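You operate a simulated robot arm through the tools that you are given. There is no shell and no other tool. Be economical: measure what you need, move in short steps, check, and stop when the job is done.

You are at the controls of a simulated two-armed robot. One attempt, no reset.

Task
On the door side of the work table, fold the teal towel in half, so that its two short edges meet.

The check looks at the end state, three seconds after you hand in, the way a careful person would. Anything else that was tipped, shoved, dropped, spilled or broken makes it a failure. Flat cloth is picked up by pressing the open fingertips on it (5 to 10 N) and closing them slowly along it; thin cloth reads only 2 to 8 mm in the jaws.

Robot
Two 7-joint arms with two-finger grippers on one trunk, on a base that drives. Base frame: it is fixed to the floor where the robot stands at the start and does not move with it; the origin is under the middle of the robot, x ahead of it, y to its left, z up; the surface under the hand at the start is at about z = 780. Readings come in mm, degrees, newtons and seconds.
The left shoulder is at the start at [78, 151, 963], the right one opposite. With the tool pointing down near the work surface each hand reaches from about 300 to 800 mm from the robot's upright axis, wherever it stands, measured 20 degrees to its own side. Places, roughly: door side of the work table [600, -500, 800]; teal towel [500, 100, 800]. Payload 2.54 kg a hand.
Tool frame (each hand has its own): the origin (TCP) lies between the finger pads and is the grasp point; the fingertips stand 30 mm ahead of it; z points along the fingers, y is the line along which they close. The gripper opens to 116 mm. The gripper's body begins 95 mm behind the TCP.
Orientation is that of the tool frame in the base frame, as [roll, pitch, yaw] about the fixed x, y, z axes, in that order (R = Rz(yaw) Ry(pitch) Rx(roll)). With the fingers straight down and closing along the base's y, the tool's x points along the base's -x, its y along +y and its z along -z.

Tools
- The arms move only by the tool arm_command. It takes "left_plan", "right_plan" or both (then of equal length, played together; a hand with none holds still); each is one flat list of numbers, 7 for each row, row after row: the turn, a rotation vector about the tool's x, y, z in units of 8 degrees (1.0 is 8 degrees), then the shift along the tool's x, y, z in units of 40 mm (1.0 is 40 mm), then the finger opening in cm, from 0 to 11.6. In form: [wx, wy, wz, tx, ty, tz, jaw, wx, wy, wz, tx, ty, tz, jaw, ...]. A call has 1 to 8 rows; each row shifts and turns the commanded pose from where the row before left it, along the tool's axes as they then stand. A call with a number of a shift or a turn outside -1 to 1 is refused whole. Each row takes 0.2 s and may step no farther than 50 mm and 8.6 degrees from the row before; otherwise, or with a gripper value out of range, the whole call is refused. A pose out of reach is approached as far as the arm can. The call stops where the force on the tool passes 40 N (or 10 N more than at its start, if that is more) or the arm is blocked; 0.2 s more then pass. Each finger travels about 72 mm/s and halts on what it meets, pressing with about 22 N; the grip force reading is that of the motor and also rises with nothing between the fingers. The clock runs only during rows and for 0.2 s after the last one: add rows that do not move to give the fingers time. The reply holds the time, the measured pose of the TCP, the force on the tool along the base axes, the opening and the grip force, in the units named above and with some noise, with the torque about the TCP (base axes, N m) and any sound that the robot's microphone picked up.
- Cameras (640 x 400 px; columns grow to the right, rows downward): "scene" is now at [150.1, 36.6, 1097.9]; the picture's right is [0.42, -0.91, 0.00], its down [-0.39, -0.18, -0.90] and it looks along [0.82, 0.38, -0.43] (base axes); focal length 214 px, centre (320, 200). "left" rides on the left gripper at [69, 15, -122] in its tool frame; the picture's right is [-0.21, 0.98, 0.00], its down [-0.83, -0.18, -0.53] and it looks along [-0.52, -0.11, 0.85] (tool axes); focal length 251 px, centre (320, 200). "right" rides on the right gripper at [69, -15, -122] in its tool frame; the picture's right is [0.21, 0.98, 0.00], its down [-0.83, 0.18, -0.53] and it looks along [-0.52, 0.11, 0.85] (tool axes); focal length 251 px, centre (320, 200). There is no depth. A picture from a camera that has moved, and an enlarged one, comes with that camera's place and axes in the base frame and with its lens.
- snapshot(camera): a new picture of that camera. No time passes.
- raise_lower(by): slides the trunk up (or, below 0, down) by that many mm; the arms and the scene camera ride with it, the base frame stays. It gives what a move gives, with no picture.
- roll_base(legs): drives the robot by 1 to 6 legs, each [ahead, left, turn to the left] in mm, mm and degrees, along the robot's own axes; the way and the turn of a leg run together, so that a leg with both is an arc; at most 1500 mm and 180 degrees a leg. The arms and the cameras ride along, it lands a little off, and it stops where it bumps. It gives what a move gives.
- aim_head(pan, tilt): turns the head with the scene camera to pan (to the left, within 80 degrees either way) and tilt (down, from -29 to 69), counted from straight ahead of the robot. It gives what a move gives.
- inspect(camera, box): a new picture of the part [left, top, right, bottom] of that camera's present view, enlarged. No time passes.
- hand_in(): hands the job in; it is judged then, once.

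Work in short steps. Places have to be worked out from the pictures, the camera data and where the tool is seen: move nearer, look again, correct. Check each grasp and each placing, and mend what went wrong. You have 120 turns and 108 pictures in all, those below and enlarged ones among them. Open the grippers and draw the arms clear of the work before you hand the job in, unless the task says otherwise; then end with one line.

The tools are called as a command line: name --argument value ..., lists and objects as JSON in quotes. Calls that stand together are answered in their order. arm_command: Moves the arms, as the interface text tells. Its arguments: {"type":"object","properties":{"left_plan":{"type":"array","items":{"type":"number"}},"right_plan":{"type":"array","items":{"type":"number"}}},"required":[]} The other tools are called the same way: raise_lower (by) slides the trunk up or down; roll_base (legs) drives the base; aim_head (pan, tilt) turns the head that bears the scene camera; snapshot (camera) takes a picture; inspect (camera, box) takes an enlarged picture of a part of a camera's view; hand_in () hands the job in.

At the start:

```text
t: 0.0
left_tool_pos: [483.1, 261.4, 987.2]
left_orientation: [-179.9, -0.1, -180.0]
left_force: [0.6, 0.0, 0.2]
left_wrist_torque: [0.0, 0.02, 0.02]
left_finger_gap: 115.8
left_gripper_force: 0.1
right_tool_pos: [397.3, -88.7, 931.8]
right_orientation: [-180.0, 0.0, -180.0]
right_force: [-0.6, -0.2, 0.1]
right_wrist_torque: [0.04, 0.01, 0.03]
right_finger_gap: 115.9
right_gripper_force: 0.2
trunk travel left (down, up): [-200.0, 89.0]
robot x, y, heading: [-5.3, -0.0, 0.5]
head pan, tilt: [24.6, 25.4]
```

scene: 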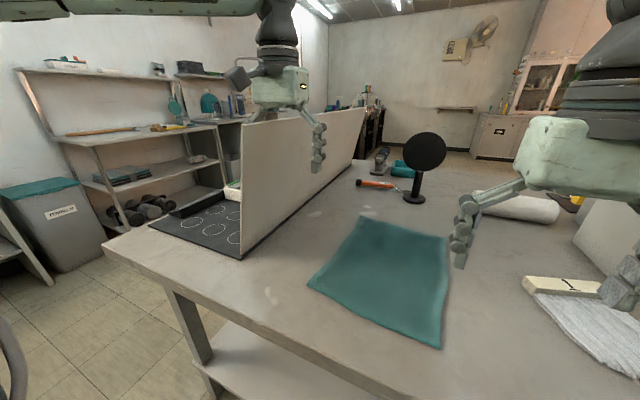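
right: 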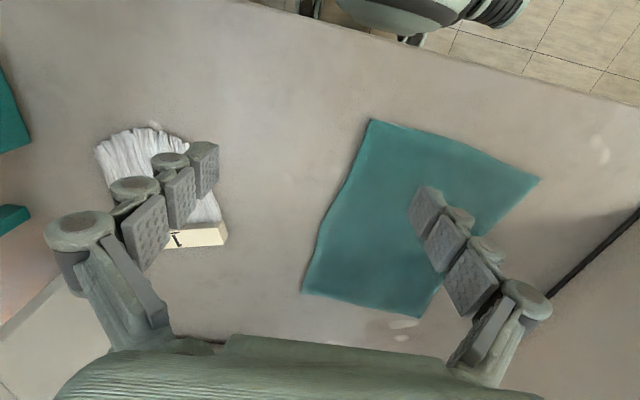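
left: 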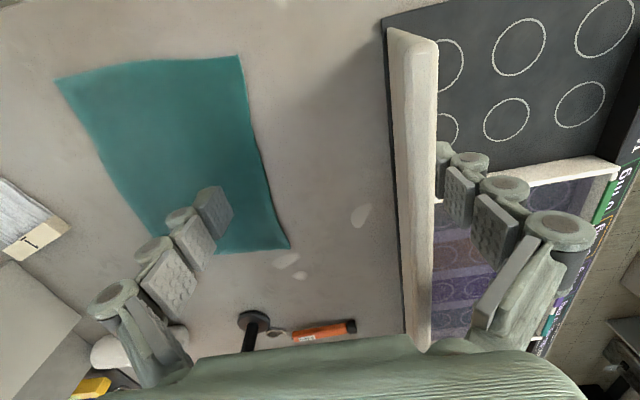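

I'll look around to the right first, to see what the "door side" is.

aim_head --pan -40 --tilt 25

snapshot --camera "scene"

```text
t: 1.4
left_tool_pos: [483.3, 261.3, 988.2]
left_orientation: [179.9, -0.1, -180.0]
left_force: [0.7, -0.5, -0.3]
left_wrist_torque: [-0.05, 0.01, 0.01]
left_finger_gap: 116.1
left_gripper_force: 0.1
right_tool_pos: [397.4, -90.7, 932.9]
right_orientation: [179.9, 0.0, -180.0]
right_force: [0.1, -0.3, 0.0]
right_wrist_torque: [-0.02, -0.01, -0.03]
right_finger_gap: 116.0
right_gripper_force: 0.1
trunk travel left (down, up): [-200.0, 89.0]
robot x, y, heading: [0.6, 2.6, 0.2]
head pan, tilt: [-40.0, 25.0]
```

```text
104 pictures are left
camera scene: at [137.1, -61.0, 1098.5], right [-0.64, -0.77, 0.0], down [-0.32, 0.27, -0.91], along [0.69, -0.58, -0.42], focal length 214 px, centre (320, 200)
```

scene: 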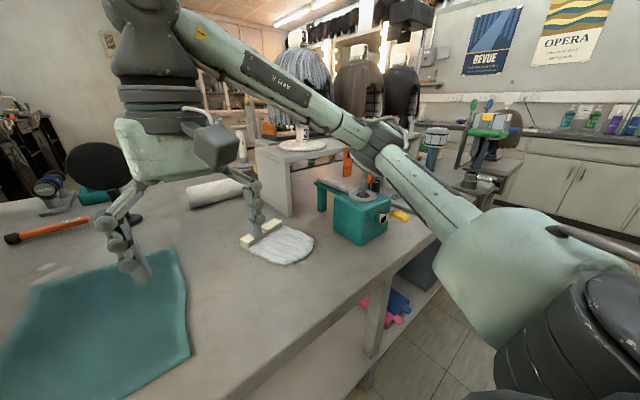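

The right end holds a wig, teal box and riser. I'll look ahead and to the left for the table's layout and the door.

aim_head --pan -75 --tilt 10

snapshot --camera "scene"

aim_head --pan 0 --tilt 30

snapshot --camera "scene"

aim_head --pan 70 --tilt 10

snapshot --camera "scene"

```text
t: 2.4
left_tool_pos: [482.7, 261.1, 987.9]
left_orientation: [180.0, 0.1, -180.0]
left_force: [0.0, 0.0, 0.7]
left_wrist_torque: [-0.02, 0.01, 0.02]
left_finger_gap: 115.9
left_gripper_force: 0.1
right_tool_pos: [397.9, -90.6, 932.5]
right_orientation: [-180.0, 0.0, -180.0]
right_force: [-0.2, -0.6, -0.3]
right_wrist_torque: [0.02, 0.0, 0.0]
right_finger_gap: 115.8
right_gripper_force: 0.0
trunk travel left (down, up): [-200.0, 89.0]
robot x, y, heading: [2.0, 2.2, -0.1]
head pan, tilt: [-75.0, 10.0]
```

```text
103 pictures are left
camera scene: at [90.6, -91.6, 1122.9], right [-0.97, -0.26, 0.0], down [-0.05, 0.17, -0.98], along [0.26, -0.95, -0.17], focal length 214 px, centre (320, 200)
```

scene: 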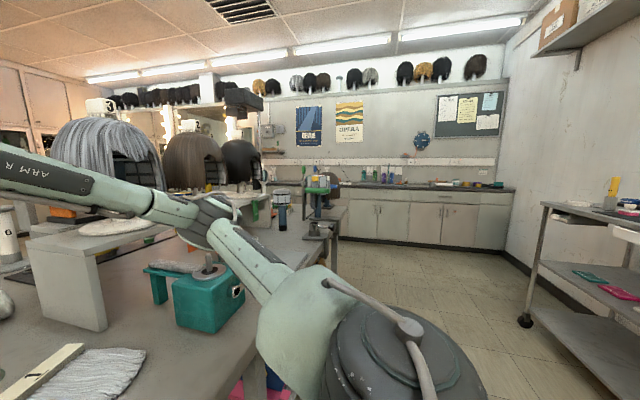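

```text
t: 3.8
left_tool_pos: [484.1, 261.1, 988.1]
left_orientation: [-180.0, 0.0, -180.0]
left_force: [-0.5, 0.3, 0.6]
left_wrist_torque: [0.02, 0.02, -0.02]
left_finger_gap: 115.8
left_gripper_force: 0.1
right_tool_pos: [397.8, -89.2, 931.5]
right_orientation: [-180.0, 0.1, -179.9]
right_force: [-0.6, 0.0, -0.6]
right_wrist_torque: [-0.01, 0.03, 0.02]
right_finger_gap: 116.0
right_gripper_force: 0.1
trunk travel left (down, up): [-200.0, 89.0]
robot x, y, heading: [-2.1, -1.5, -0.4]
head pan, tilt: [0.0, 30.0]
```

```text
102 pictures are left
camera scene: at [156.9, -1.9, 1090.6], right [0.0, -1.0, 0.0], down [-0.5, 0.0, -0.87], along [0.87, 0.0, -0.5], focal length 214 px, centre (320, 200)
```

scene: 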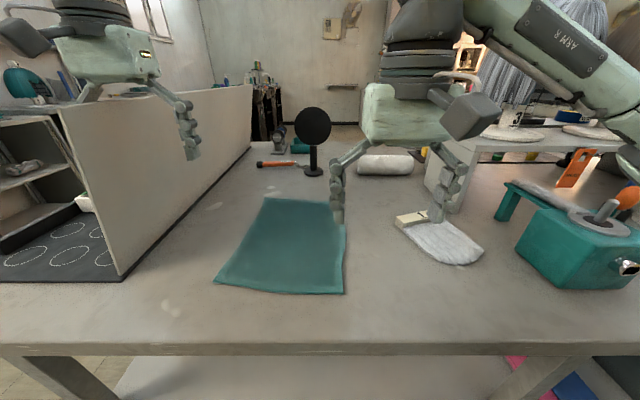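

```text
t: 5.2
left_tool_pos: [483.7, 261.2, 988.5]
left_orientation: [180.0, 0.0, 180.0]
left_force: [-0.4, 0.8, 0.4]
left_wrist_torque: [0.0, 0.03, -0.01]
left_finger_gap: 115.7
left_gripper_force: 0.0
right_tool_pos: [398.0, -89.7, 932.3]
right_orientation: [-179.9, 0.1, 180.0]
right_force: [0.0, -1.2, 0.1]
right_wrist_torque: [0.0, -0.01, 0.02]
right_finger_gap: 116.0
right_gripper_force: 0.1
trunk travel left (down, up): [-200.0, 89.0]
robot x, y, heading: [2.6, 1.2, -0.1]
head pan, tilt: [70.0, 10.0]
```

```text
101 pictures are left
camera scene: at [98.4, 85.5, 1122.9], right [0.94, -0.34, 0.0], down [-0.06, -0.16, -0.98], along [0.34, 0.93, -0.17], focal length 214 px, centre (320, 200)
```

scene: 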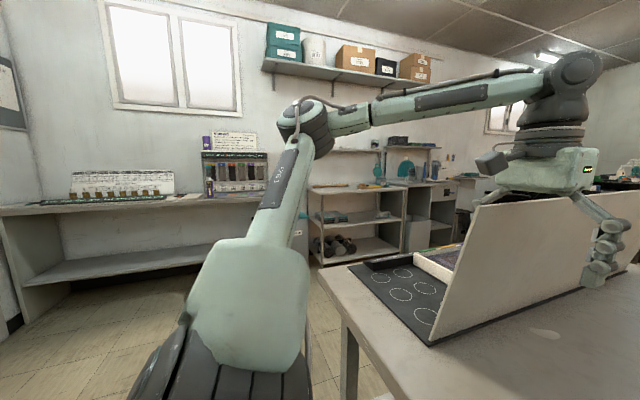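

The board splits the table, so the towel already lies on the door (right) side. Its corners work out to about FL(702,156), FR(678,-58), NR(385,-39), NL(406,183), giving short edges at near and far x. I'll bring both hands above the far corners.

arm_command --left_plan '[0, 0, 0, 0, -0.825, 0.3, 3, 0, 0, 0, 0, -0.825, 0.3, 3, 0, 0, 0, -0.85, -0.825, 0.3, 3, 0, 0, 0, -0.85, -0.825, 0.3, 3, 0, 0, 0, -0.85, 0, 0.3, 3, 0, 0, 0, -0.85, 0, 0.3, 3, 0, 0, 0, -0.85, 0, 0.3, 3, 0, 0, 0, -0.85, 0, 0.3, 3]' --right_plan '[0, 0, 0, -0.844, 0.184, 0.125, 3, 0, 0, 0, -0.844, 0.184, 0.125, 3, 0, 0, 0, -0.844, 0.184, 0.125, 3, 0, 0, 0, -0.844, 0.184, 0.125, 3, 0, 0, 0, -0.844, 0.184, 0.125, 3, 0, 0, 0, -0.844, 0.184, 0.125, 3, 0, 0, 0, -0.844, 0.184, 0.125, 3, 0, 0, 0, -0.844, 0.184, 0.125, 3]'

aim_head --pan 0 --tilt 30

snapshot --camera "left"

snapshot --camera "right"

snapshot --camera "scene"

```text
t: 5.6
left_tool_pos: [482.8, 258.7, 985.2]
left_orientation: [178.3, 0.6, -178.9]
left_force: [2.1, 27.6, 19.3]
left_wrist_torque: [1.25, 0.21, -0.45]
left_finger_gap: 108.7
left_gripper_force: 22.3
right_tool_pos: [415.4, -83.0, 930.0]
right_orientation: [180.0, 0.1, -179.9]
right_force: [-0.1, -0.5, -0.1]
right_wrist_torque: [-0.02, 0.01, 0.01]
right_finger_gap: 70.5
right_gripper_force: 2.8
trunk travel left (down, up): [-200.0, 89.0]
robot x, y, heading: [-3.0, 2.3, 0.3]
head pan, tilt: [70.0, 10.0]
stopped in row 1 (left hand): the force on the tool passed its limit at 69 N (the readings are from after the stop); the commanded pose is now the measured one
```

```text
t: 7.0
left_tool_pos: [482.5, 257.2, 982.6]
left_orientation: [178.4, 0.3, -179.1]
left_force: [0.0, 30.4, 13.2]
left_wrist_torque: [1.0, 0.18, -0.37]
left_finger_gap: 113.8
left_gripper_force: 21.8
right_tool_pos: [415.2, -84.2, 930.5]
right_orientation: [-179.9, 0.0, 179.9]
right_force: [-0.4, 0.8, -0.1]
right_wrist_torque: [-0.01, 0.01, -0.01]
right_finger_gap: 29.7
right_gripper_force: 0.0
trunk travel left (down, up): [-200.0, 89.0]
robot x, y, heading: [3.7, 3.2, -0.0]
head pan, tilt: [0.0, 30.0]
```

```text
100 pictures are left
camera left: at [413.7, 267.6, 1105.6], right [0.2, 0.98, 0.03], down [0.83, -0.18, 0.53], along [0.53, -0.09, -0.85], focal length 251 px, centre (320, 200)
```

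left: 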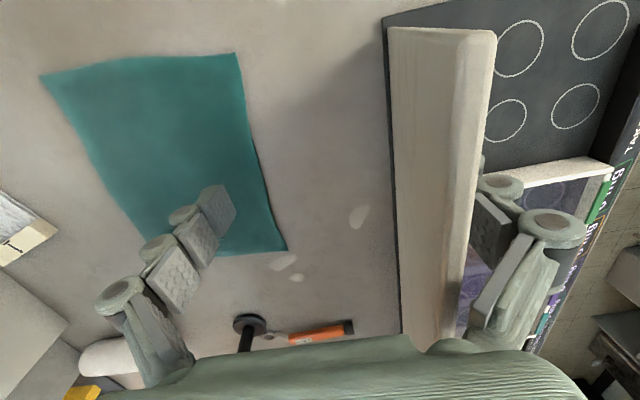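

```text
99 pictures are left
camera right: at [345.8, -98.3, 1052.1], right [-0.21, 0.98, 0.0], down [0.83, 0.18, 0.53], along [0.52, 0.11, -0.85], focal length 251 px, centre (320, 200)
```

right: 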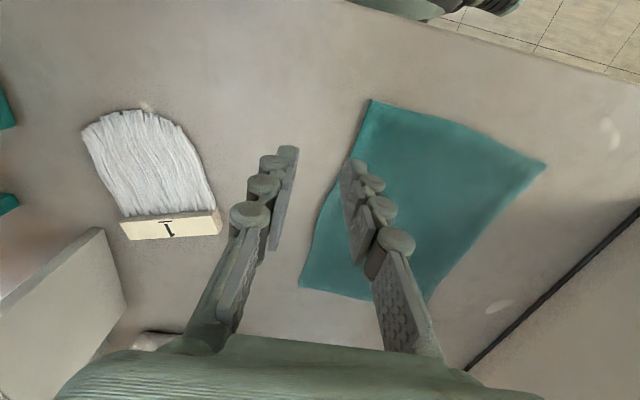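

```text
98 pictures are left
camera scene: at [156.2, 1.0, 1090.7], right [0.0, -1.0, 0.0], down [-0.5, 0.0, -0.87], along [0.87, 0.0, -0.5], focal length 214 px, centre (320, 200)
```

scene: 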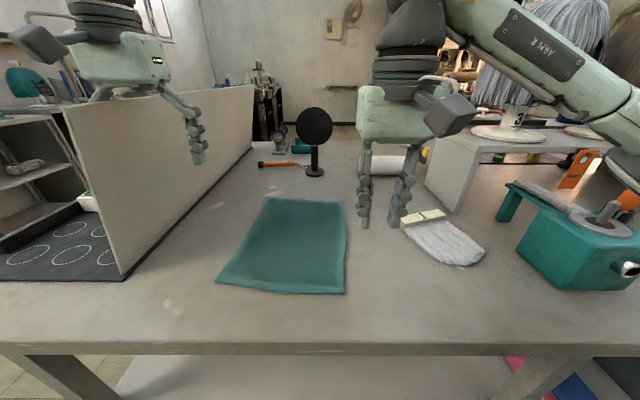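

The left fingers were straddling the board and touched it. I'll reopen the jaw in place, back off, and check the board.

arm_command --left_plan '[0, 0, 0, 0, 0, 0, 11.6, 0, 0, 0, 0, 0.1, 0, 11.6, 0, 0, 0, 0, 0, 0, 11.6, 0, 0, 0, 0, 0, 0, 11.6]'

snapshot --camera "left"

```text
t: 8.0
left_tool_pos: [483.2, 256.3, 982.8]
left_orientation: [178.9, 0.4, -179.5]
left_force: [0.8, 0.6, -1.0]
left_wrist_torque: [-0.09, 0.0, 0.02]
left_finger_gap: 116.0
left_gripper_force: 0.0
right_tool_pos: [416.5, -85.2, 929.3]
right_orientation: [180.0, 0.0, 179.9]
right_force: [-0.1, 0.1, 0.1]
right_wrist_torque: [-0.03, -0.01, 0.02]
right_finger_gap: 30.2
right_gripper_force: 0.0
trunk travel left (down, up): [-200.0, 89.0]
robot x, y, heading: [-2.4, -0.4, 0.1]
head pan, tilt: [0.0, 30.0]
```

```text
97 pictures are left
camera left: at [414.2, 267.5, 1106.1], right [0.2, 0.98, 0.02], down [0.83, -0.18, 0.53], along [0.53, -0.09, -0.85], focal length 251 px, centre (320, 200)
```

left: 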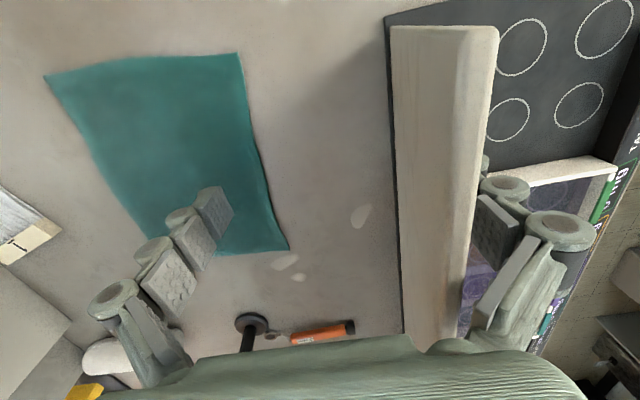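

The jaw is free of force. I'll check the board from the scene camera now.

snapshot --camera "scene"

inspect --camera "scene" --box '[0, 60, 280, 300]'

```text
96 pictures are left
camera scene: at [157.0, -1.4, 1090.6], right [0.0, -1.0, 0.0], down [-0.5, 0.0, -0.87], along [0.87, 0.0, -0.5], focal length 214 px, centre (320, 200)
```

scene: 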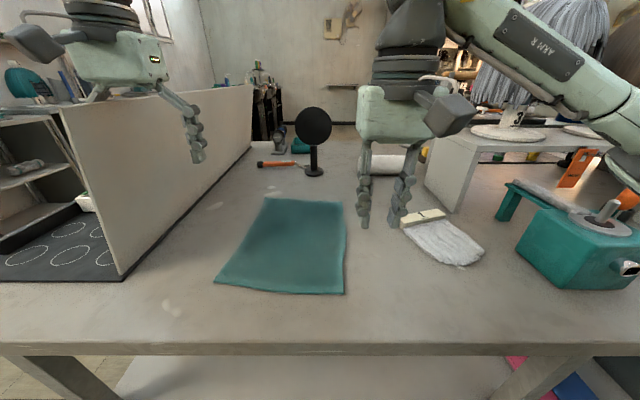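

```text
1.67 times, centred on (140, 180) of scene
camera zoom: at [157.0, -1.4, 1090.6], right [0.0, -1.0, 0.0], down [-0.5, 0.0, -0.87], along [0.87, 0.0, -0.5], focal length 358 px, centre (620, 233)
```

zoom: 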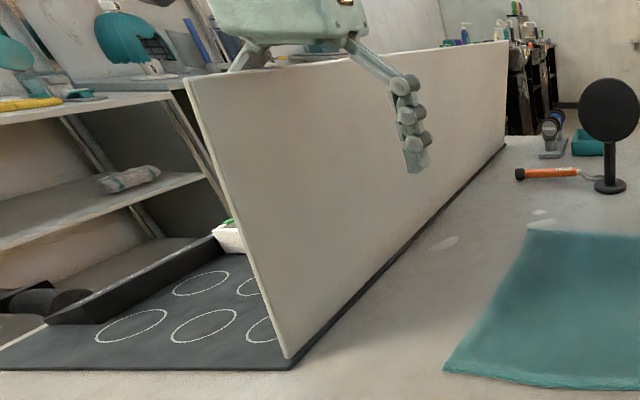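

The board stands as before. I'll lift the left hand straight up clear of it (top at about z=1062).

arm_command --left_plan '[0, 0, 0, 0, 0, -0.5, 11.6, 0, 0, 0, 0, 0, -1, 11.6, 0, 0, 0, 0, 0, -1, 11.6, 0, 0, 0, 0, 0, -1, 11.6, 0, 0, 0, 0, 0, 0, 11.6]'

snapshot --camera "left"

snapshot --camera "scene"

```text
t: 9.2
left_tool_pos: [482.6, 253.4, 1123.7]
left_orientation: [178.7, 0.3, -179.3]
left_force: [0.8, -0.6, -0.5]
left_wrist_torque: [0.0, 0.02, 0.02]
left_finger_gap: 115.9
left_gripper_force: 0.1
right_tool_pos: [416.5, -85.1, 929.4]
right_orientation: [179.9, 0.0, -179.9]
right_force: [0.1, 0.4, 0.2]
right_wrist_torque: [-0.01, 0.01, 0.04]
right_finger_gap: 30.0
right_gripper_force: 0.0
trunk travel left (down, up): [-200.0, 89.0]
robot x, y, heading: [-0.3, -2.7, 0.1]
head pan, tilt: [0.0, 30.0]
```

```text
94 pictures are left
camera left: at [413.2, 264.7, 1246.4], right [0.2, 0.98, 0.02], down [0.83, -0.18, 0.53], along [0.53, -0.09, -0.85], focal length 251 px, centre (320, 200)
```

left: 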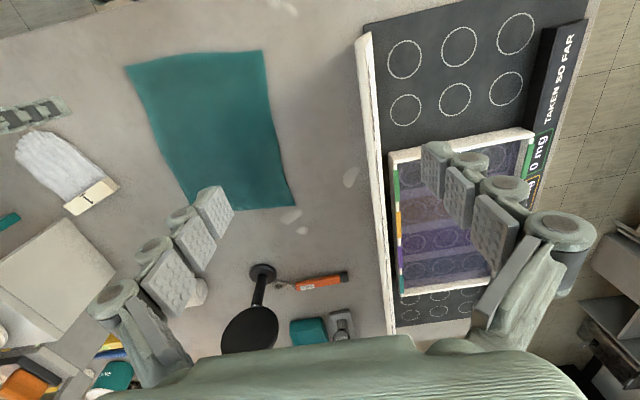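

```text
93 pictures are left
camera scene: at [156.9, -1.4, 1090.6], right [0.0, -1.0, 0.0], down [-0.5, 0.0, -0.87], along [0.87, 0.0, -0.5], focal length 214 px, centre (320, 200)
```

scene: 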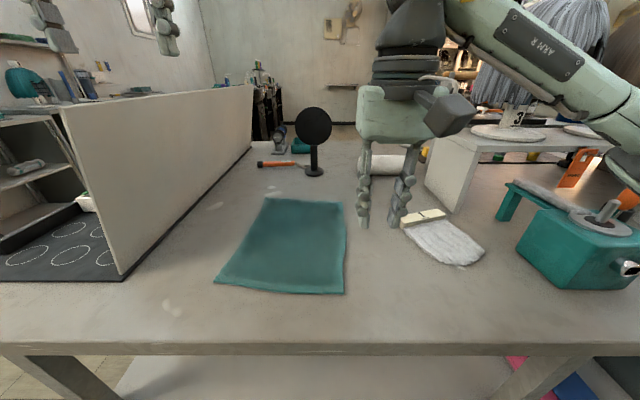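

Clear of the board, and everything else stands as before. Now I'll take both hands over the far corners, left high first and clear of the board.

arm_command --left_plan '[0, 0, 0, 0, -0.775, 0, 11.6, 0, 0, 0, 0, -0.775, 0, 11.6, 0, 0, 0, -0.85, -0.775, 0, 3, 0, 0, 0, -0.85, -0.775, 0, 3, 0, 0, 0, -0.85, 0, 0.85, 3, 0, 0, 0, -0.85, 0, 0.85, 3, 0, 0, 0, -0.85, 0, 0.85, 3, 0, 0, 0, -0.85, 0, 0.85, 3]' --right_plan '[0, 0, 0, -0.785, 0.169, 0.122, 3, 0, 0, 0, -0.785, 0.169, 0.122, 3, 0, 0, 0, -0.785, 0.169, 0.122, 3, 0, 0, 0, -0.785, 0.169, 0.122, 3, 0, 0, 0, -0.785, 0.169, 0.122, 3, 0, 0, 0, -0.785, 0.169, 0.122, 3, 0, 0, 0, -0.785, 0.169, 0.122, 3, 0, 0, 0, -0.785, 0.169, 0.122, 3]'

snapshot --camera "left"

snapshot --camera "right"

snapshot --camera "scene"

```text
t: 11.0
left_tool_pos: [621.3, 203.8, 944.4]
left_orientation: [178.8, 0.1, -179.3]
left_force: [0.4, 0.0, -0.4]
left_wrist_torque: [0.02, 0.03, 0.03]
left_finger_gap: 30.1
left_gripper_force: 0.0
left hand out of reach, approached as far as the arm can: row 3, 4, 5, 6, 7, 8
right_tool_pos: [666.7, -29.4, 889.4]
right_orientation: [179.9, 0.0, -179.8]
right_force: [0.5, -0.2, -0.6]
right_wrist_torque: [0.0, 0.06, 0.0]
right_finger_gap: 29.9
right_gripper_force: 0.1
trunk travel left (down, up): [-200.0, 89.0]
robot x, y, heading: [2.0, 0.6, 0.2]
head pan, tilt: [0.0, 30.0]
```

```text
92 pictures are left
camera left: at [551.7, 214.8, 1067.3], right [0.2, 0.98, 0.02], down [0.83, -0.18, 0.53], along [0.53, -0.09, -0.85], focal length 251 px, centre (320, 200)
```

left: 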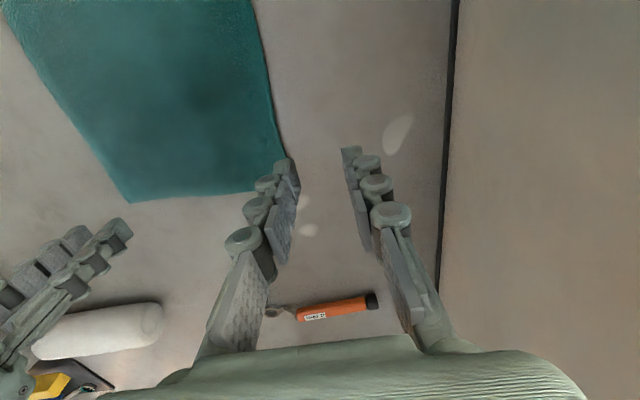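

```text
91 pictures are left
camera right: at [599.1, -45.6, 1011.1], right [-0.22, 0.98, 0.0], down [0.83, 0.18, 0.53], along [0.52, 0.11, -0.85], focal length 251 px, centre (320, 200)
```

right: 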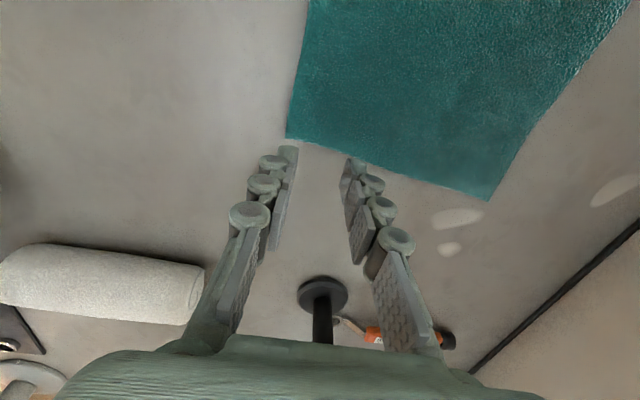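

```text
90 pictures are left
camera scene: at [158.4, -0.9, 1090.2], right [0.0, -1.0, 0.0], down [-0.5, 0.0, -0.86], along [0.86, 0.0, -0.5], focal length 214 px, centre (320, 200)
```

scene: 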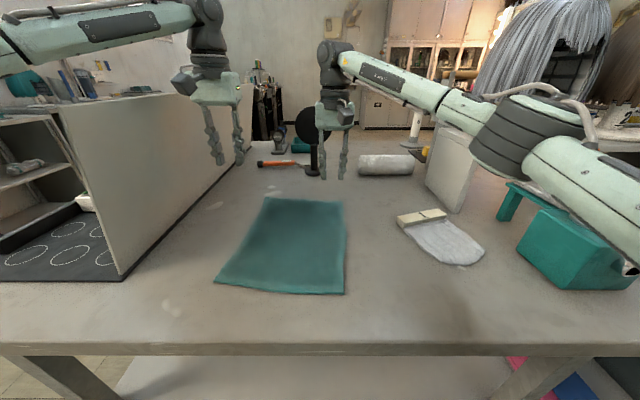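

Fold corners refined: FL≈(703,158), FR≈(680,-61). The left hand fell short because it was too high. I'll check with a still row whether it continues to its target.

arm_command --left_plan '[0, 0, 0, 0, 0, 0.5, 3, 0, 0, 0, 0, 0, 0.5, 3]'

```text
t: 11.6
left_tool_pos: [620.4, 202.6, 906.6]
left_orientation: [178.7, 0.2, -179.3]
left_force: [0.0, 0.6, 0.4]
left_wrist_torque: [-0.03, -0.02, -0.02]
left_finger_gap: 30.2
left_gripper_force: 0.1
right_tool_pos: [666.7, -29.1, 890.0]
right_orientation: [-180.0, 0.0, -179.9]
right_force: [0.0, -0.7, 0.2]
right_wrist_torque: [0.02, 0.0, -0.01]
right_finger_gap: 29.9
right_gripper_force: 0.1
trunk travel left (down, up): [-200.0, 89.0]
robot x, y, heading: [0.4, 2.6, -0.0]
head pan, tilt: [0.0, 30.0]
```

Commands restart from the measured pose, so I'll align the left hand over its corner, bring both to z≈870, and yaw both to the towel's edge.

arm_command --left_plan '[0, 0, 0, -0.53, -0.6, 0.3, 3, 0, 0, 0, -0.53, -0.6, 0.3, 3, 0, 0, 0, -0.53, -0.6, 0.3, 3, -0.16, 0, 0.84, 0, 0, 0, 3, 0, 0, 0, 0, 0, 0, 3]' --right_plan '[0, 0, 0, 0, -0.12, 0, 3, 0, 0, 0, 0, 0, 0.5, 3, 0, 0, 0, 0, 0, 0, 3, 0, 0, 0.76, 0, 0, 0, 3, 0, 0, 0, 0, 0, 0, 3]'

snapshot --camera "left"

snapshot --camera "right"

```text
t: 12.8
left_tool_pos: [620.0, 186.1, 870.8]
left_orientation: [177.5, 0.1, 174.0]
left_force: [-0.4, 0.4, 0.2]
left_wrist_torque: [0.05, -0.02, 0.03]
left_finger_gap: 30.2
left_gripper_force: 0.0
left hand out of reach, approached as far as the arm can: row 1, 2, 3
right_tool_pos: [667.7, -35.4, 870.4]
right_orientation: [180.0, 0.0, 173.9]
right_force: [0.2, 1.1, 0.0]
right_wrist_torque: [-0.01, 0.03, -0.02]
right_finger_gap: 29.7
right_gripper_force: 0.1
trunk travel left (down, up): [-200.0, 89.0]
robot x, y, heading: [-6.0, 0.5, 0.3]
head pan, tilt: [0.0, 30.0]
```

```text
89 pictures are left
camera left: at [552.9, 202.9, 994.4], right [0.32, 0.95, 0.04], down [0.8, -0.29, 0.53], along [0.51, -0.13, -0.85], focal length 251 px, centre (320, 200)
```

left: 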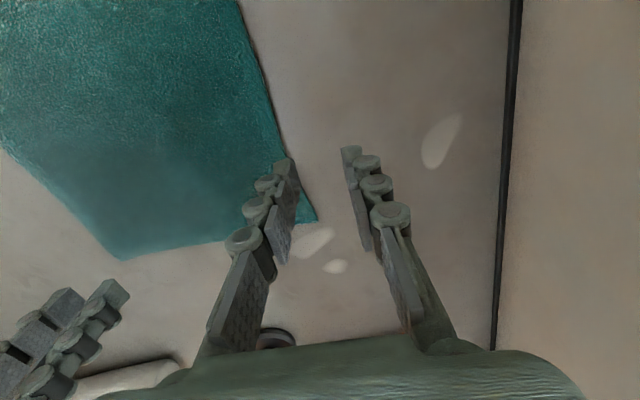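

```text
88 pictures are left
camera right: at [596.7, -43.4, 991.9], right [-0.11, 0.99, 0.0], down [0.84, 0.09, 0.53], along [0.53, 0.06, -0.85], focal length 251 px, centre (320, 200)
```

right: 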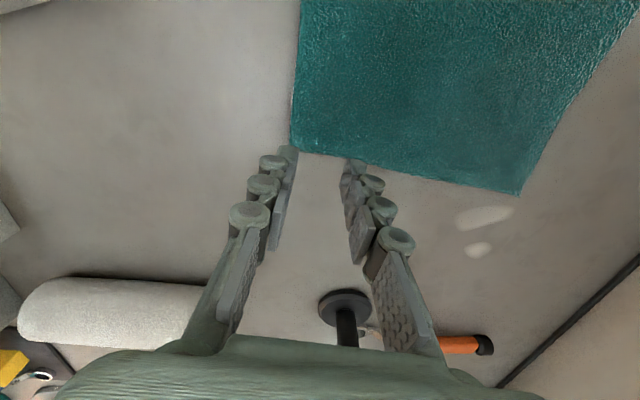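

The left arm sticks at x≈620, which looks like a joint limit on this path. I'll pull it back, move it sideways, and then go forward again.

arm_command --left_plan '[0, 0, 0, 1, 0, 0, 3, 0, 0, 0, 1, -0.5, 0, 3, 0, 0, 0, 0.5, -0.8, 0, 3, 0, 0, 0, 0, 0, 0, 3]'

snapshot --camera "scene"

```text
t: 13.8
left_tool_pos: [518.1, 142.6, 869.5]
left_orientation: [177.5, 0.0, 173.9]
left_force: [-0.8, -0.1, -0.5]
left_wrist_torque: [0.02, 0.02, -0.02]
left_finger_gap: 29.9
left_gripper_force: 0.0
right_tool_pos: [666.4, -34.8, 871.0]
right_orientation: [179.9, 0.0, 173.9]
right_force: [0.0, -1.1, 0.0]
right_wrist_torque: [0.02, -0.01, 0.01]
right_finger_gap: 29.7
right_gripper_force: 0.1
trunk travel left (down, up): [-200.0, 89.0]
robot x, y, heading: [-0.0, 0.0, -0.0]
head pan, tilt: [0.0, 30.0]
```

```text
87 pictures are left
camera scene: at [157.0, -1.3, 1090.5], right [0.0, -1.0, 0.0], down [-0.5, 0.0, -0.87], along [0.87, 0.0, -0.5], focal length 214 px, centre (320, 200)
```

scene: 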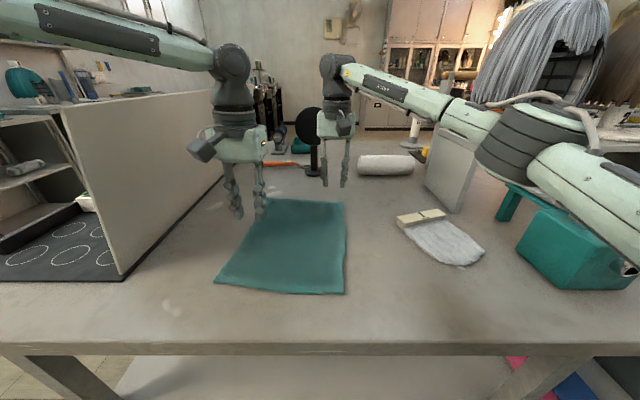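

Moved freely. Now forward to the corner, fixing the slight roll.

arm_command --left_plan '[-0.31, 0, 0, -0.83, 0.027, 0, 3, 0, 0, 0, -0.83, 0.027, 0, 3, 0, 0, 0, -0.83, 0.027, 0, 3, 0, 0, 0, -0.83, 0.027, 0, 3, 0, 0, 0, -0.83, 0.027, 0, 3, 0, 0, 0, 0, 0, 0, 3]'

snapshot --camera "left"

```text
t: 15.2
left_tool_pos: [619.7, 192.8, 863.5]
left_orientation: [175.0, 0.1, 174.0]
left_force: [-0.4, 0.5, 0.4]
left_wrist_torque: [-0.03, -0.02, -0.03]
left_finger_gap: 30.0
left_gripper_force: 0.2
left hand out of reach, approached as far as the arm can: row 2, 3, 4, 5
right_tool_pos: [666.8, -35.2, 869.7]
right_orientation: [-180.0, -0.1, 174.0]
right_force: [-0.4, -0.9, 1.2]
right_wrist_torque: [0.0, 0.0, 0.0]
right_finger_gap: 29.9
right_gripper_force: 0.0
trunk travel left (down, up): [-200.0, 89.0]
robot x, y, heading: [0.6, -2.9, 0.1]
head pan, tilt: [0.0, 30.0]
```

```text
86 pictures are left
camera left: at [552.4, 205.7, 987.1], right [0.32, 0.95, 0.08], down [0.8, -0.31, 0.52], along [0.52, -0.1, -0.85], focal length 251 px, centre (320, 200)
```

left: 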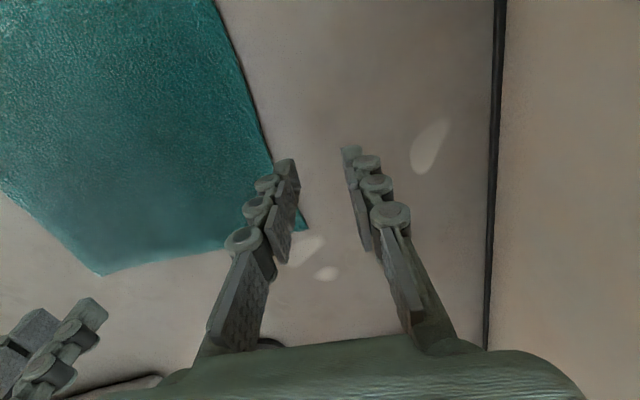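

The left arm's elbow posture limits it. I'll retract it to a pose mirroring the right hand's start, level it, and then advance the same way the right arm did.

arm_command --left_plan '[0.62, 0, 0, 0.93, 0, -0.28, 3, 0, 0, 0, 0.93, -0.5, -0.28, 3, 0, 0, 0, 0.93, -0.5, -0.28, 3, 0, 0, 0, 0.93, -0.5, -0.28, 3, 0, 0, 0, 0.93, -0.75, -0.28, 3, 0, 0, 0, 0.93, -0.75, -0.28, 3, 0, 0, -0.75, 0, 0, 0, 3, 0, 0, 0, 0, 0, 0, 3]'

snapshot --camera "scene"

```text
t: 17.0
left_tool_pos: [385.1, 96.3, 931.5]
left_orientation: [179.9, 0.0, 179.9]
left_force: [-0.5, 0.4, 0.2]
left_wrist_torque: [0.04, -0.01, -0.01]
left_finger_gap: 30.0
left_gripper_force: 0.1
right_tool_pos: [666.7, -35.4, 869.9]
right_orientation: [-180.0, 0.0, 173.9]
right_force: [1.2, 0.7, 0.5]
right_wrist_torque: [-0.02, 0.02, 0.01]
right_finger_gap: 30.0
right_gripper_force: 0.1
trunk travel left (down, up): [-200.0, 89.0]
robot x, y, heading: [0.6, -0.9, 0.3]
head pan, tilt: [0.0, 30.0]
```

```text
85 pictures are left
camera scene: at [157.0, -1.3, 1090.5], right [0.0, -1.0, 0.0], down [-0.5, 0.0, -0.87], along [0.87, 0.0, -0.5], focal length 214 px, centre (320, 200)
```

scene: 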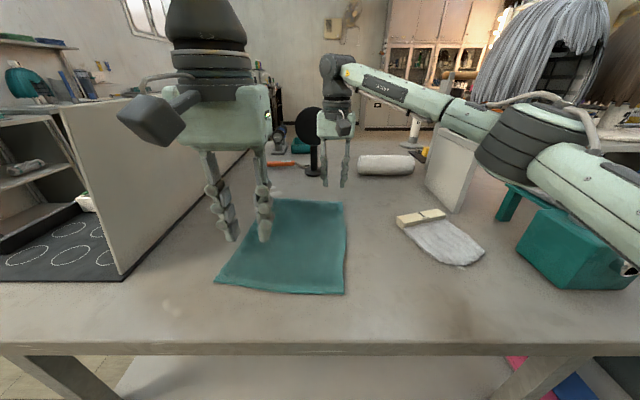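

Now I'll advance along the mirrored path.

arm_command --left_plan '[0, 0, 0, -0.85, 0, 0.15, 3, 0, 0, 0, -0.85, 0, 0.15, 3, 0, 0, 0, -0.85, 0, 0.15, 3, 0, 0, 0, -0.85, 0, 0.15, 3, 0, 0, 0, -0.85, 0.1, 0.15, 3, 0, 0, 0, -0.85, 0.1, 0.15, 3, 0, 0, 0, -0.85, 0.1, 0.15, 3, 0, 0, 0, -0.85, 0.1, 0.15, 3]'

snapshot --camera "scene"

```text
t: 18.8
left_tool_pos: [611.4, 165.4, 873.9]
left_orientation: [-180.0, 0.2, -180.0]
left_force: [0.8, 0.0, 0.1]
left_wrist_torque: [-0.02, 0.01, -0.01]
left_finger_gap: 29.8
left_gripper_force: 0.0
left hand out of reach, approached as far as the arm can: row 5, 6, 7, 8
right_tool_pos: [668.3, -35.4, 870.1]
right_orientation: [180.0, 0.0, 173.9]
right_force: [0.0, 0.3, 0.0]
right_wrist_torque: [0.01, 0.01, -0.04]
right_finger_gap: 29.9
right_gripper_force: 0.0
trunk travel left (down, up): [-200.0, 89.0]
robot x, y, heading: [-0.1, -0.8, 0.1]
head pan, tilt: [0.0, 30.0]
```

```text
84 pictures are left
camera scene: at [157.0, -1.3, 1090.5], right [0.0, -1.0, 0.0], down [-0.5, 0.0, -0.87], along [0.87, 0.0, -0.5], focal length 214 px, centre (320, 200)
```

scene: 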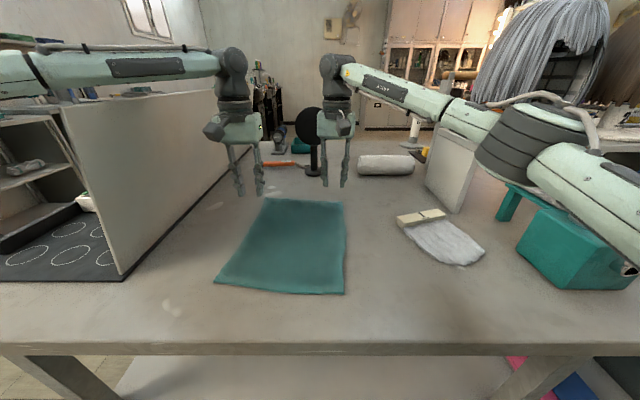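

I suspect the two arms keep a minimum distance. As a test I'll pull the right hand back and aside, then advance the left one.

arm_command --right_plan '[0, 0, 0, 0.7, -0.7, -0.2, 3, 0, 0, 0, 0.7, -0.7, -0.2, 3, 0, 0, 0, 0.7, -0.7, -0.2, 3, 0, 0, 0, 0.7, 0, 0, 3]'

arm_command --left_plan '[0, 0, 0, -0.6, -0.3, 0, 3, 0, 0, 0, -0.6, -0.3, 0, 3, 0, 0, 0, -0.6, -0.3, 0, 3, 0, 0, 0.75, 0, 0, 0, 3, 0, 0, 0, 0, 0, 0, 3]'

```text
t: 19.8
left_tool_pos: [609.0, 166.5, 873.7]
left_orientation: [179.9, 0.1, 180.0]
left_force: [-0.2, 0.9, -0.3]
left_wrist_torque: [-0.02, 0.0, -0.02]
left_finger_gap: 30.2
left_gripper_force: 0.1
right_tool_pos: [546.6, -107.4, 896.2]
right_orientation: [180.0, -0.1, 173.8]
right_force: [-0.1, 0.1, -0.7]
right_wrist_torque: [-0.02, 0.05, -0.01]
right_finger_gap: 30.2
right_gripper_force: 0.0
trunk travel left (down, up): [-200.0, 89.0]
robot x, y, heading: [0.8, 1.1, 0.3]
head pan, tilt: [0.0, 30.0]
```

```text
t: 21.0
left_tool_pos: [618.7, 174.5, 869.5]
left_orientation: [179.9, 0.0, 173.9]
left_force: [0.3, -0.6, -0.1]
left_wrist_torque: [-0.01, -0.01, -0.01]
left_finger_gap: 29.9
left_gripper_force: 0.1
left hand out of reach, approached as far as the arm can: row 1, 2, 3
right_tool_pos: [546.0, -106.5, 895.2]
right_orientation: [-180.0, 0.0, 173.9]
right_force: [-0.7, 0.4, 0.4]
right_wrist_torque: [0.01, -0.02, -0.02]
right_finger_gap: 29.8
right_gripper_force: 0.0
trunk travel left (down, up): [-200.0, 89.0]
robot x, y, heading: [-2.7, 2.3, 0.4]
head pan, tilt: [0.0, 30.0]
```

Not arm interference; the left arm simply lacks reach here. I'll check whether the base has room to roll closer to the table.

aim_head --pan 0 --tilt 69

snapshot --camera "scene"

```text
t: 22.1
left_tool_pos: [617.6, 174.5, 870.4]
left_orientation: [179.9, 0.0, 174.0]
left_force: [0.5, 1.4, -0.5]
left_wrist_torque: [0.01, -0.01, 0.0]
left_finger_gap: 30.0
left_gripper_force: 0.0
right_tool_pos: [547.2, -106.9, 895.8]
right_orientation: [179.9, 0.0, 174.0]
right_force: [-0.7, 1.0, 0.9]
right_wrist_torque: [0.0, 0.04, 0.01]
right_finger_gap: 29.9
right_gripper_force: 0.0
trunk travel left (down, up): [-200.0, 89.0]
robot x, y, heading: [-0.5, 0.2, 0.1]
head pan, tilt: [0.0, 68.8]
```

```text
83 pictures are left
camera scene: at [122.5, -1.4, 1039.1], right [0.0, -1.0, 0.0], down [-0.93, 0.0, -0.36], along [0.36, 0.0, -0.93], focal length 214 px, centre (320, 200)
```

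scene: 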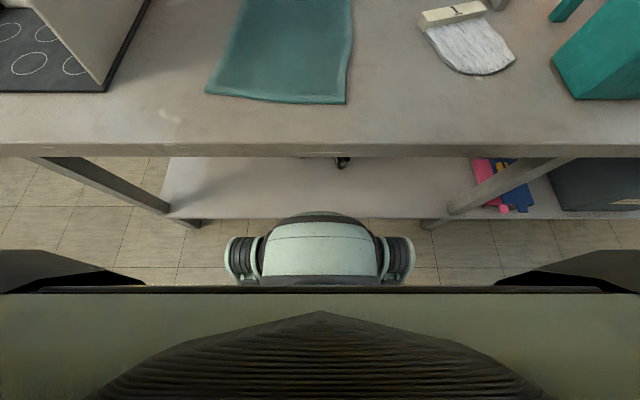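

Base clearance under the table is tight, so I'd rather not drive. I'll tilt the left hand so its fingers point forward (wrist stays closer), then advance.

arm_command --left_plan '[0, -1, 0, 0, 0, 0, 3, 0, -1, 0, 0, 0, 0, 3, 0, -1, 0, 0, 0, 0, 3, 0, 0, 0, 0, 0, 0, 3]'

aim_head --pan 0 --tilt 30

snapshot --camera "scene"

```text
t: 23.1
left_tool_pos: [618.8, 175.4, 870.2]
left_orientation: [179.9, 24.1, 174.0]
left_force: [0.7, 0.3, 0.0]
left_wrist_torque: [-0.03, -0.04, -0.01]
left_finger_gap: 30.1
left_gripper_force: 0.0
right_tool_pos: [546.2, -107.2, 895.8]
right_orientation: [-180.0, -0.1, 173.9]
right_force: [-0.3, -1.0, -0.7]
right_wrist_torque: [0.01, 0.01, 0.0]
right_finger_gap: 30.0
right_gripper_force: 0.1
trunk travel left (down, up): [-200.0, 89.0]
robot x, y, heading: [-1.3, -2.6, 0.1]
head pan, tilt: [0.0, 68.8]
```

```text
t: 24.1
left_tool_pos: [618.5, 174.9, 871.2]
left_orientation: [179.9, 24.0, 174.0]
left_force: [-0.1, 0.2, -0.5]
left_wrist_torque: [0.01, 0.03, -0.03]
left_finger_gap: 30.1
left_gripper_force: 0.1
right_tool_pos: [547.9, -107.0, 895.5]
right_orientation: [-180.0, -0.1, 173.9]
right_force: [0.2, 0.9, -0.1]
right_wrist_torque: [-0.01, -0.03, 0.03]
right_finger_gap: 29.9
right_gripper_force: 0.1
trunk travel left (down, up): [-200.0, 89.0]
robot x, y, heading: [-1.1, 2.6, 0.2]
head pan, tilt: [0.0, 30.0]
```

```text
82 pictures are left
camera scene: at [157.0, -1.3, 1090.5], right [0.0, -1.0, 0.0], down [-0.5, 0.0, -0.87], along [0.87, 0.0, -0.5], focal length 214 px, centre (320, 200)
```

scene: 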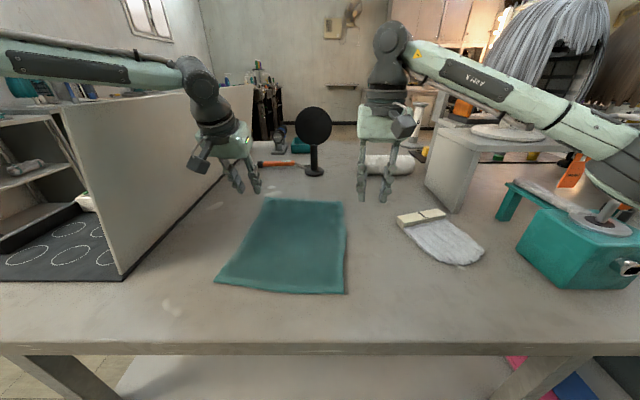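

Tilt works. Now advance toward (684,131) at constant height.

arm_command --left_plan '[0, 0, 0, -0.535, -0.31, 0.238, 3, 0, 0, 0, -0.535, -0.31, 0.238, 3, 0, 0, 0, -0.535, -0.31, 0.238, 3, 0, 0, 0, 0, 0, 0, 3]'

```text
t: 25.1
left_tool_pos: [683.3, 130.1, 870.4]
left_orientation: [-179.9, 24.2, 174.1]
left_force: [-0.2, -0.7, 0.0]
left_wrist_torque: [-0.02, 0.01, 0.01]
left_finger_gap: 30.2
left_gripper_force: 0.1
right_tool_pos: [546.3, -107.1, 895.4]
right_orientation: [180.0, -0.1, 173.8]
right_force: [0.7, -0.1, -0.2]
right_wrist_torque: [0.0, 0.0, 0.0]
right_finger_gap: 30.0
right_gripper_force: 0.0
trunk travel left (down, up): [-200.0, 89.0]
robot x, y, heading: [1.4, -0.4, 0.3]
head pan, tilt: [0.0, 30.0]
```

Left is at its corner. I'll bring the right back to its corner and lower left to z≈830.

arm_command --left_plan '[0, 0, 0, 0.102, 0, 0.229, 3, 0, 0, 0, 0.102, 0, 0.229, 3, 0, 0, 0, 0.102, 0, 0.229, 3, 0, 0, 0, 0.102, 0, 0.229, 3, 0, 0, 0, 0, 0, 0, 3]' --right_plan '[0, 0, 0, -0.7025, 0.5325, 0.156, 3, 0, 0, 0, -0.7025, 0.5325, 0.156, 3, 0, 0, 0, -0.7025, 0.5325, 0.156, 3, 0, 0, 0, -0.7025, 0.5325, 0.156, 3, 0, 0, 0, 0, 0, 0, 3]'

snapshot --camera "left"

snapshot --camera "right"

snapshot --camera "scene"

```text
t: 26.3
left_tool_pos: [686.6, 130.1, 849.6]
left_orientation: [180.0, 25.7, 174.1]
left_force: [-0.8, 0.4, -0.3]
left_wrist_torque: [0.0, 0.04, 0.0]
left_finger_gap: 29.9
left_gripper_force: 0.0
left hand out of reach, approached as far as the arm can: row 4
right_tool_pos: [667.6, -36.4, 873.5]
right_orientation: [179.7, 0.1, 173.9]
right_force: [1.0, 0.5, -0.4]
right_wrist_torque: [-0.02, 0.01, 0.03]
right_finger_gap: 29.8
right_gripper_force: 0.1
trunk travel left (down, up): [-200.0, 89.0]
robot x, y, heading: [0.6, 1.4, 0.3]
head pan, tilt: [0.0, 30.0]
```

```text
81 pictures are left
camera left: at [574.2, 156.3, 930.5], right [0.29, 0.95, 0.09], down [0.49, -0.23, 0.84], along [0.82, -0.2, -0.54], focal length 251 px, centre (320, 200)
```

left: 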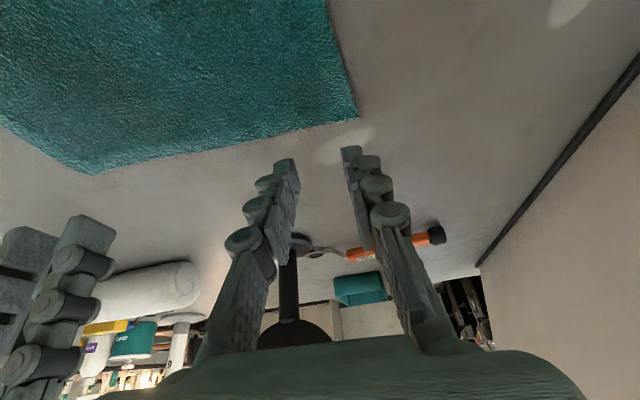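

```text
80 pictures are left
camera right: at [597.6, -44.8, 994.3], right [-0.11, 0.99, 0.0], down [0.84, 0.09, 0.54], along [0.53, 0.06, -0.84], focal length 251 px, centre (320, 200)
```

right: 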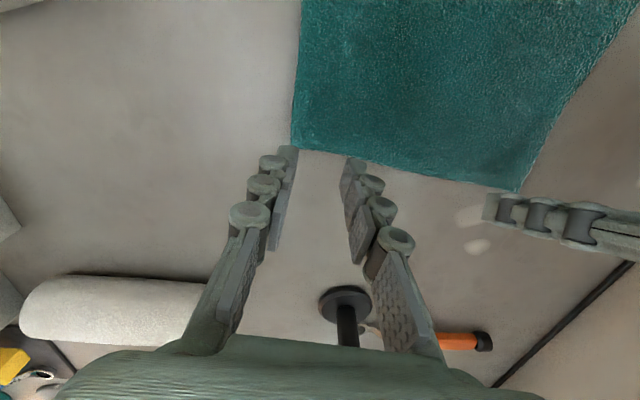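

```text
79 pictures are left
camera scene: at [156.1, -4.6, 1092.0], right [0.0, -1.0, 0.0], down [-0.5, 0.0, -0.87], along [0.87, 0.0, -0.5], focal length 214 px, centre (320, 200)
```

scene: 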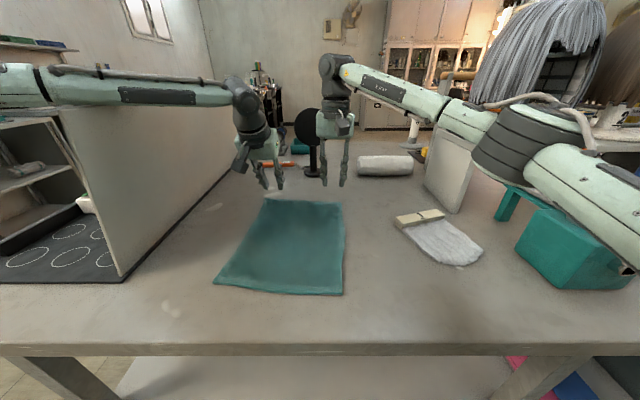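

The left forearm appears to be bearing on the board top: readings shifted slightly and the hand stopped at 850. I'll lift the left hand at once and check the board.

arm_command --left_plan '[0, 0, 0, -0.1, 0, -0.23, 3, 0, 0, 0, -0.2, 0, -0.46, 3, 0, 0, 0, -0.2, 0, -0.46, 3, 0, 0, 0, 0, 0, 0, 3]'

snapshot --camera "scene"

```text
t: 27.3
left_tool_pos: [681.6, 132.8, 877.8]
left_orientation: [179.9, 23.8, 174.0]
left_force: [-0.7, -0.1, -0.4]
left_wrist_torque: [0.01, 0.02, -0.03]
left_finger_gap: 30.2
left_gripper_force: 0.0
right_tool_pos: [669.3, -32.8, 870.0]
right_orientation: [-179.9, 0.0, 173.9]
right_force: [-0.4, 0.3, -0.9]
right_wrist_torque: [0.05, 0.02, -0.03]
right_finger_gap: 29.8
right_gripper_force: 0.1
trunk travel left (down, up): [-200.0, 89.0]
robot x, y, heading: [-2.0, 3.5, 0.2]
head pan, tilt: [0.0, 30.0]
```

```text
78 pictures are left
camera scene: at [156.8, -1.3, 1090.1], right [0.0, -1.0, 0.0], down [-0.5, 0.0, -0.87], along [0.87, 0.0, -0.5], focal length 214 px, centre (320, 200)
```

scene: 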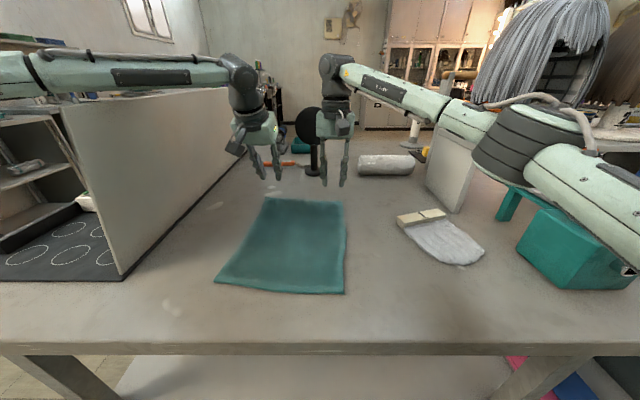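

The board still stands and the pressure is off. I'll raise the trunk so the left forearm passes well above the board.

raise_lower --by 88

aim_head --pan 40 --tilt 25

snapshot --camera "scene"

```text
t: 28.5
left_tool_pos: [682.0, 133.3, 968.5]
left_orientation: [179.9, 24.1, 173.9]
left_force: [-0.6, -0.2, 0.4]
left_wrist_torque: [0.02, -0.01, 0.02]
left_finger_gap: 30.1
left_gripper_force: 0.1
right_tool_pos: [669.1, -32.6, 957.7]
right_orientation: [179.9, 0.0, 173.9]
right_force: [0.5, -0.3, 0.2]
right_wrist_torque: [-0.03, -0.03, -0.01]
right_finger_gap: 29.8
right_gripper_force: 0.1
trunk travel left (down, up): [-288.0, 1.0]
robot x, y, heading: [-0.6, -2.1, 0.1]
head pan, tilt: [0.0, 30.0]
```

```text
t: 29.6
left_tool_pos: [682.7, 133.0, 968.1]
left_orientation: [180.0, 23.9, 174.0]
left_force: [0.5, 0.4, 0.0]
left_wrist_torque: [-0.02, -0.01, 0.01]
left_finger_gap: 30.0
left_gripper_force: 0.1
right_tool_pos: [669.5, -33.2, 958.3]
right_orientation: [-180.0, 0.1, 173.9]
right_force: [0.8, 0.0, 0.0]
right_wrist_torque: [0.02, -0.02, 0.01]
right_finger_gap: 30.0
right_gripper_force: 0.1
trunk travel left (down, up): [-288.0, 1.0]
robot x, y, heading: [-3.9, -1.4, 0.4]
head pan, tilt: [40.0, 25.0]
```

```text
77 pictures are left
camera scene: at [137.1, 57.8, 1186.5], right [0.64, -0.77, 0.0], down [-0.32, -0.27, -0.91], along [0.69, 0.58, -0.42], focal length 214 px, centre (320, 200)
```

scene: 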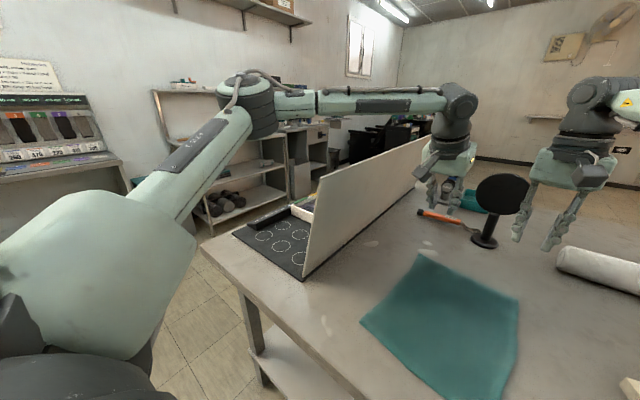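

The board looks unchanged. I'll lower both hands to z≈878 with the trunk raised and look at forearm clearance.

arm_command --left_plan '[0, 0, 0, 0.3, 0, 0.67, 3, 0, 0, 0, 0.3, 0, 0.67, 3, 0, 0, 0, 0.3, 0, 0.67, 3, 0, 0, 0, 0, 0, 0, 3]' --right_plan '[0, 0, 0, 0, 0, 0.733, 3, 0, 0, 0, 0, 0, 0.733, 3, 0, 0, 0, 0, 0, 0.733, 3, 0, 0, 0, 0, 0, 0, 3]'

snapshot --camera "scene"

```text
t: 30.6
left_tool_pos: [678.8, 137.3, 881.1]
left_orientation: [180.0, 24.1, 173.9]
left_force: [-0.2, -0.2, 0.9]
left_wrist_torque: [-0.02, 0.02, 0.02]
left_finger_gap: 30.1
left_gripper_force: 0.1
left hand out of reach, approached as far as the arm can: row 3
right_tool_pos: [668.8, -34.5, 869.5]
right_orientation: [-180.0, -0.1, 173.9]
right_force: [0.6, 0.8, -0.1]
right_wrist_torque: [0.01, -0.01, 0.01]
right_finger_gap: 30.4
right_gripper_force: 0.1
trunk travel left (down, up): [-288.0, 1.0]
robot x, y, heading: [-0.9, 0.2, -0.0]
head pan, tilt: [40.0, 25.0]
```

```text
76 pictures are left
camera scene: at [136.8, 57.9, 1186.6], right [0.64, -0.77, 0.0], down [-0.32, -0.27, -0.91], along [0.69, 0.58, -0.42], focal length 214 px, centre (320, 200)
```

scene: 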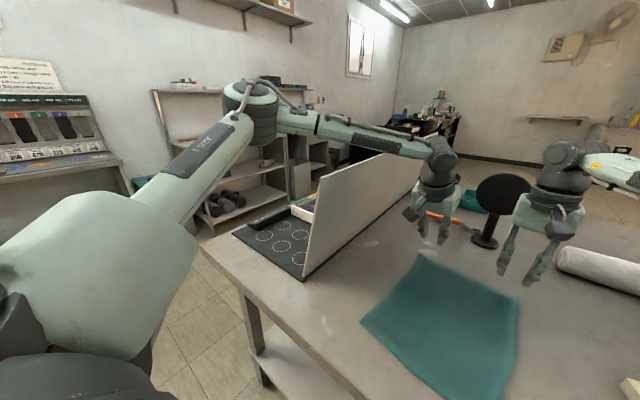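

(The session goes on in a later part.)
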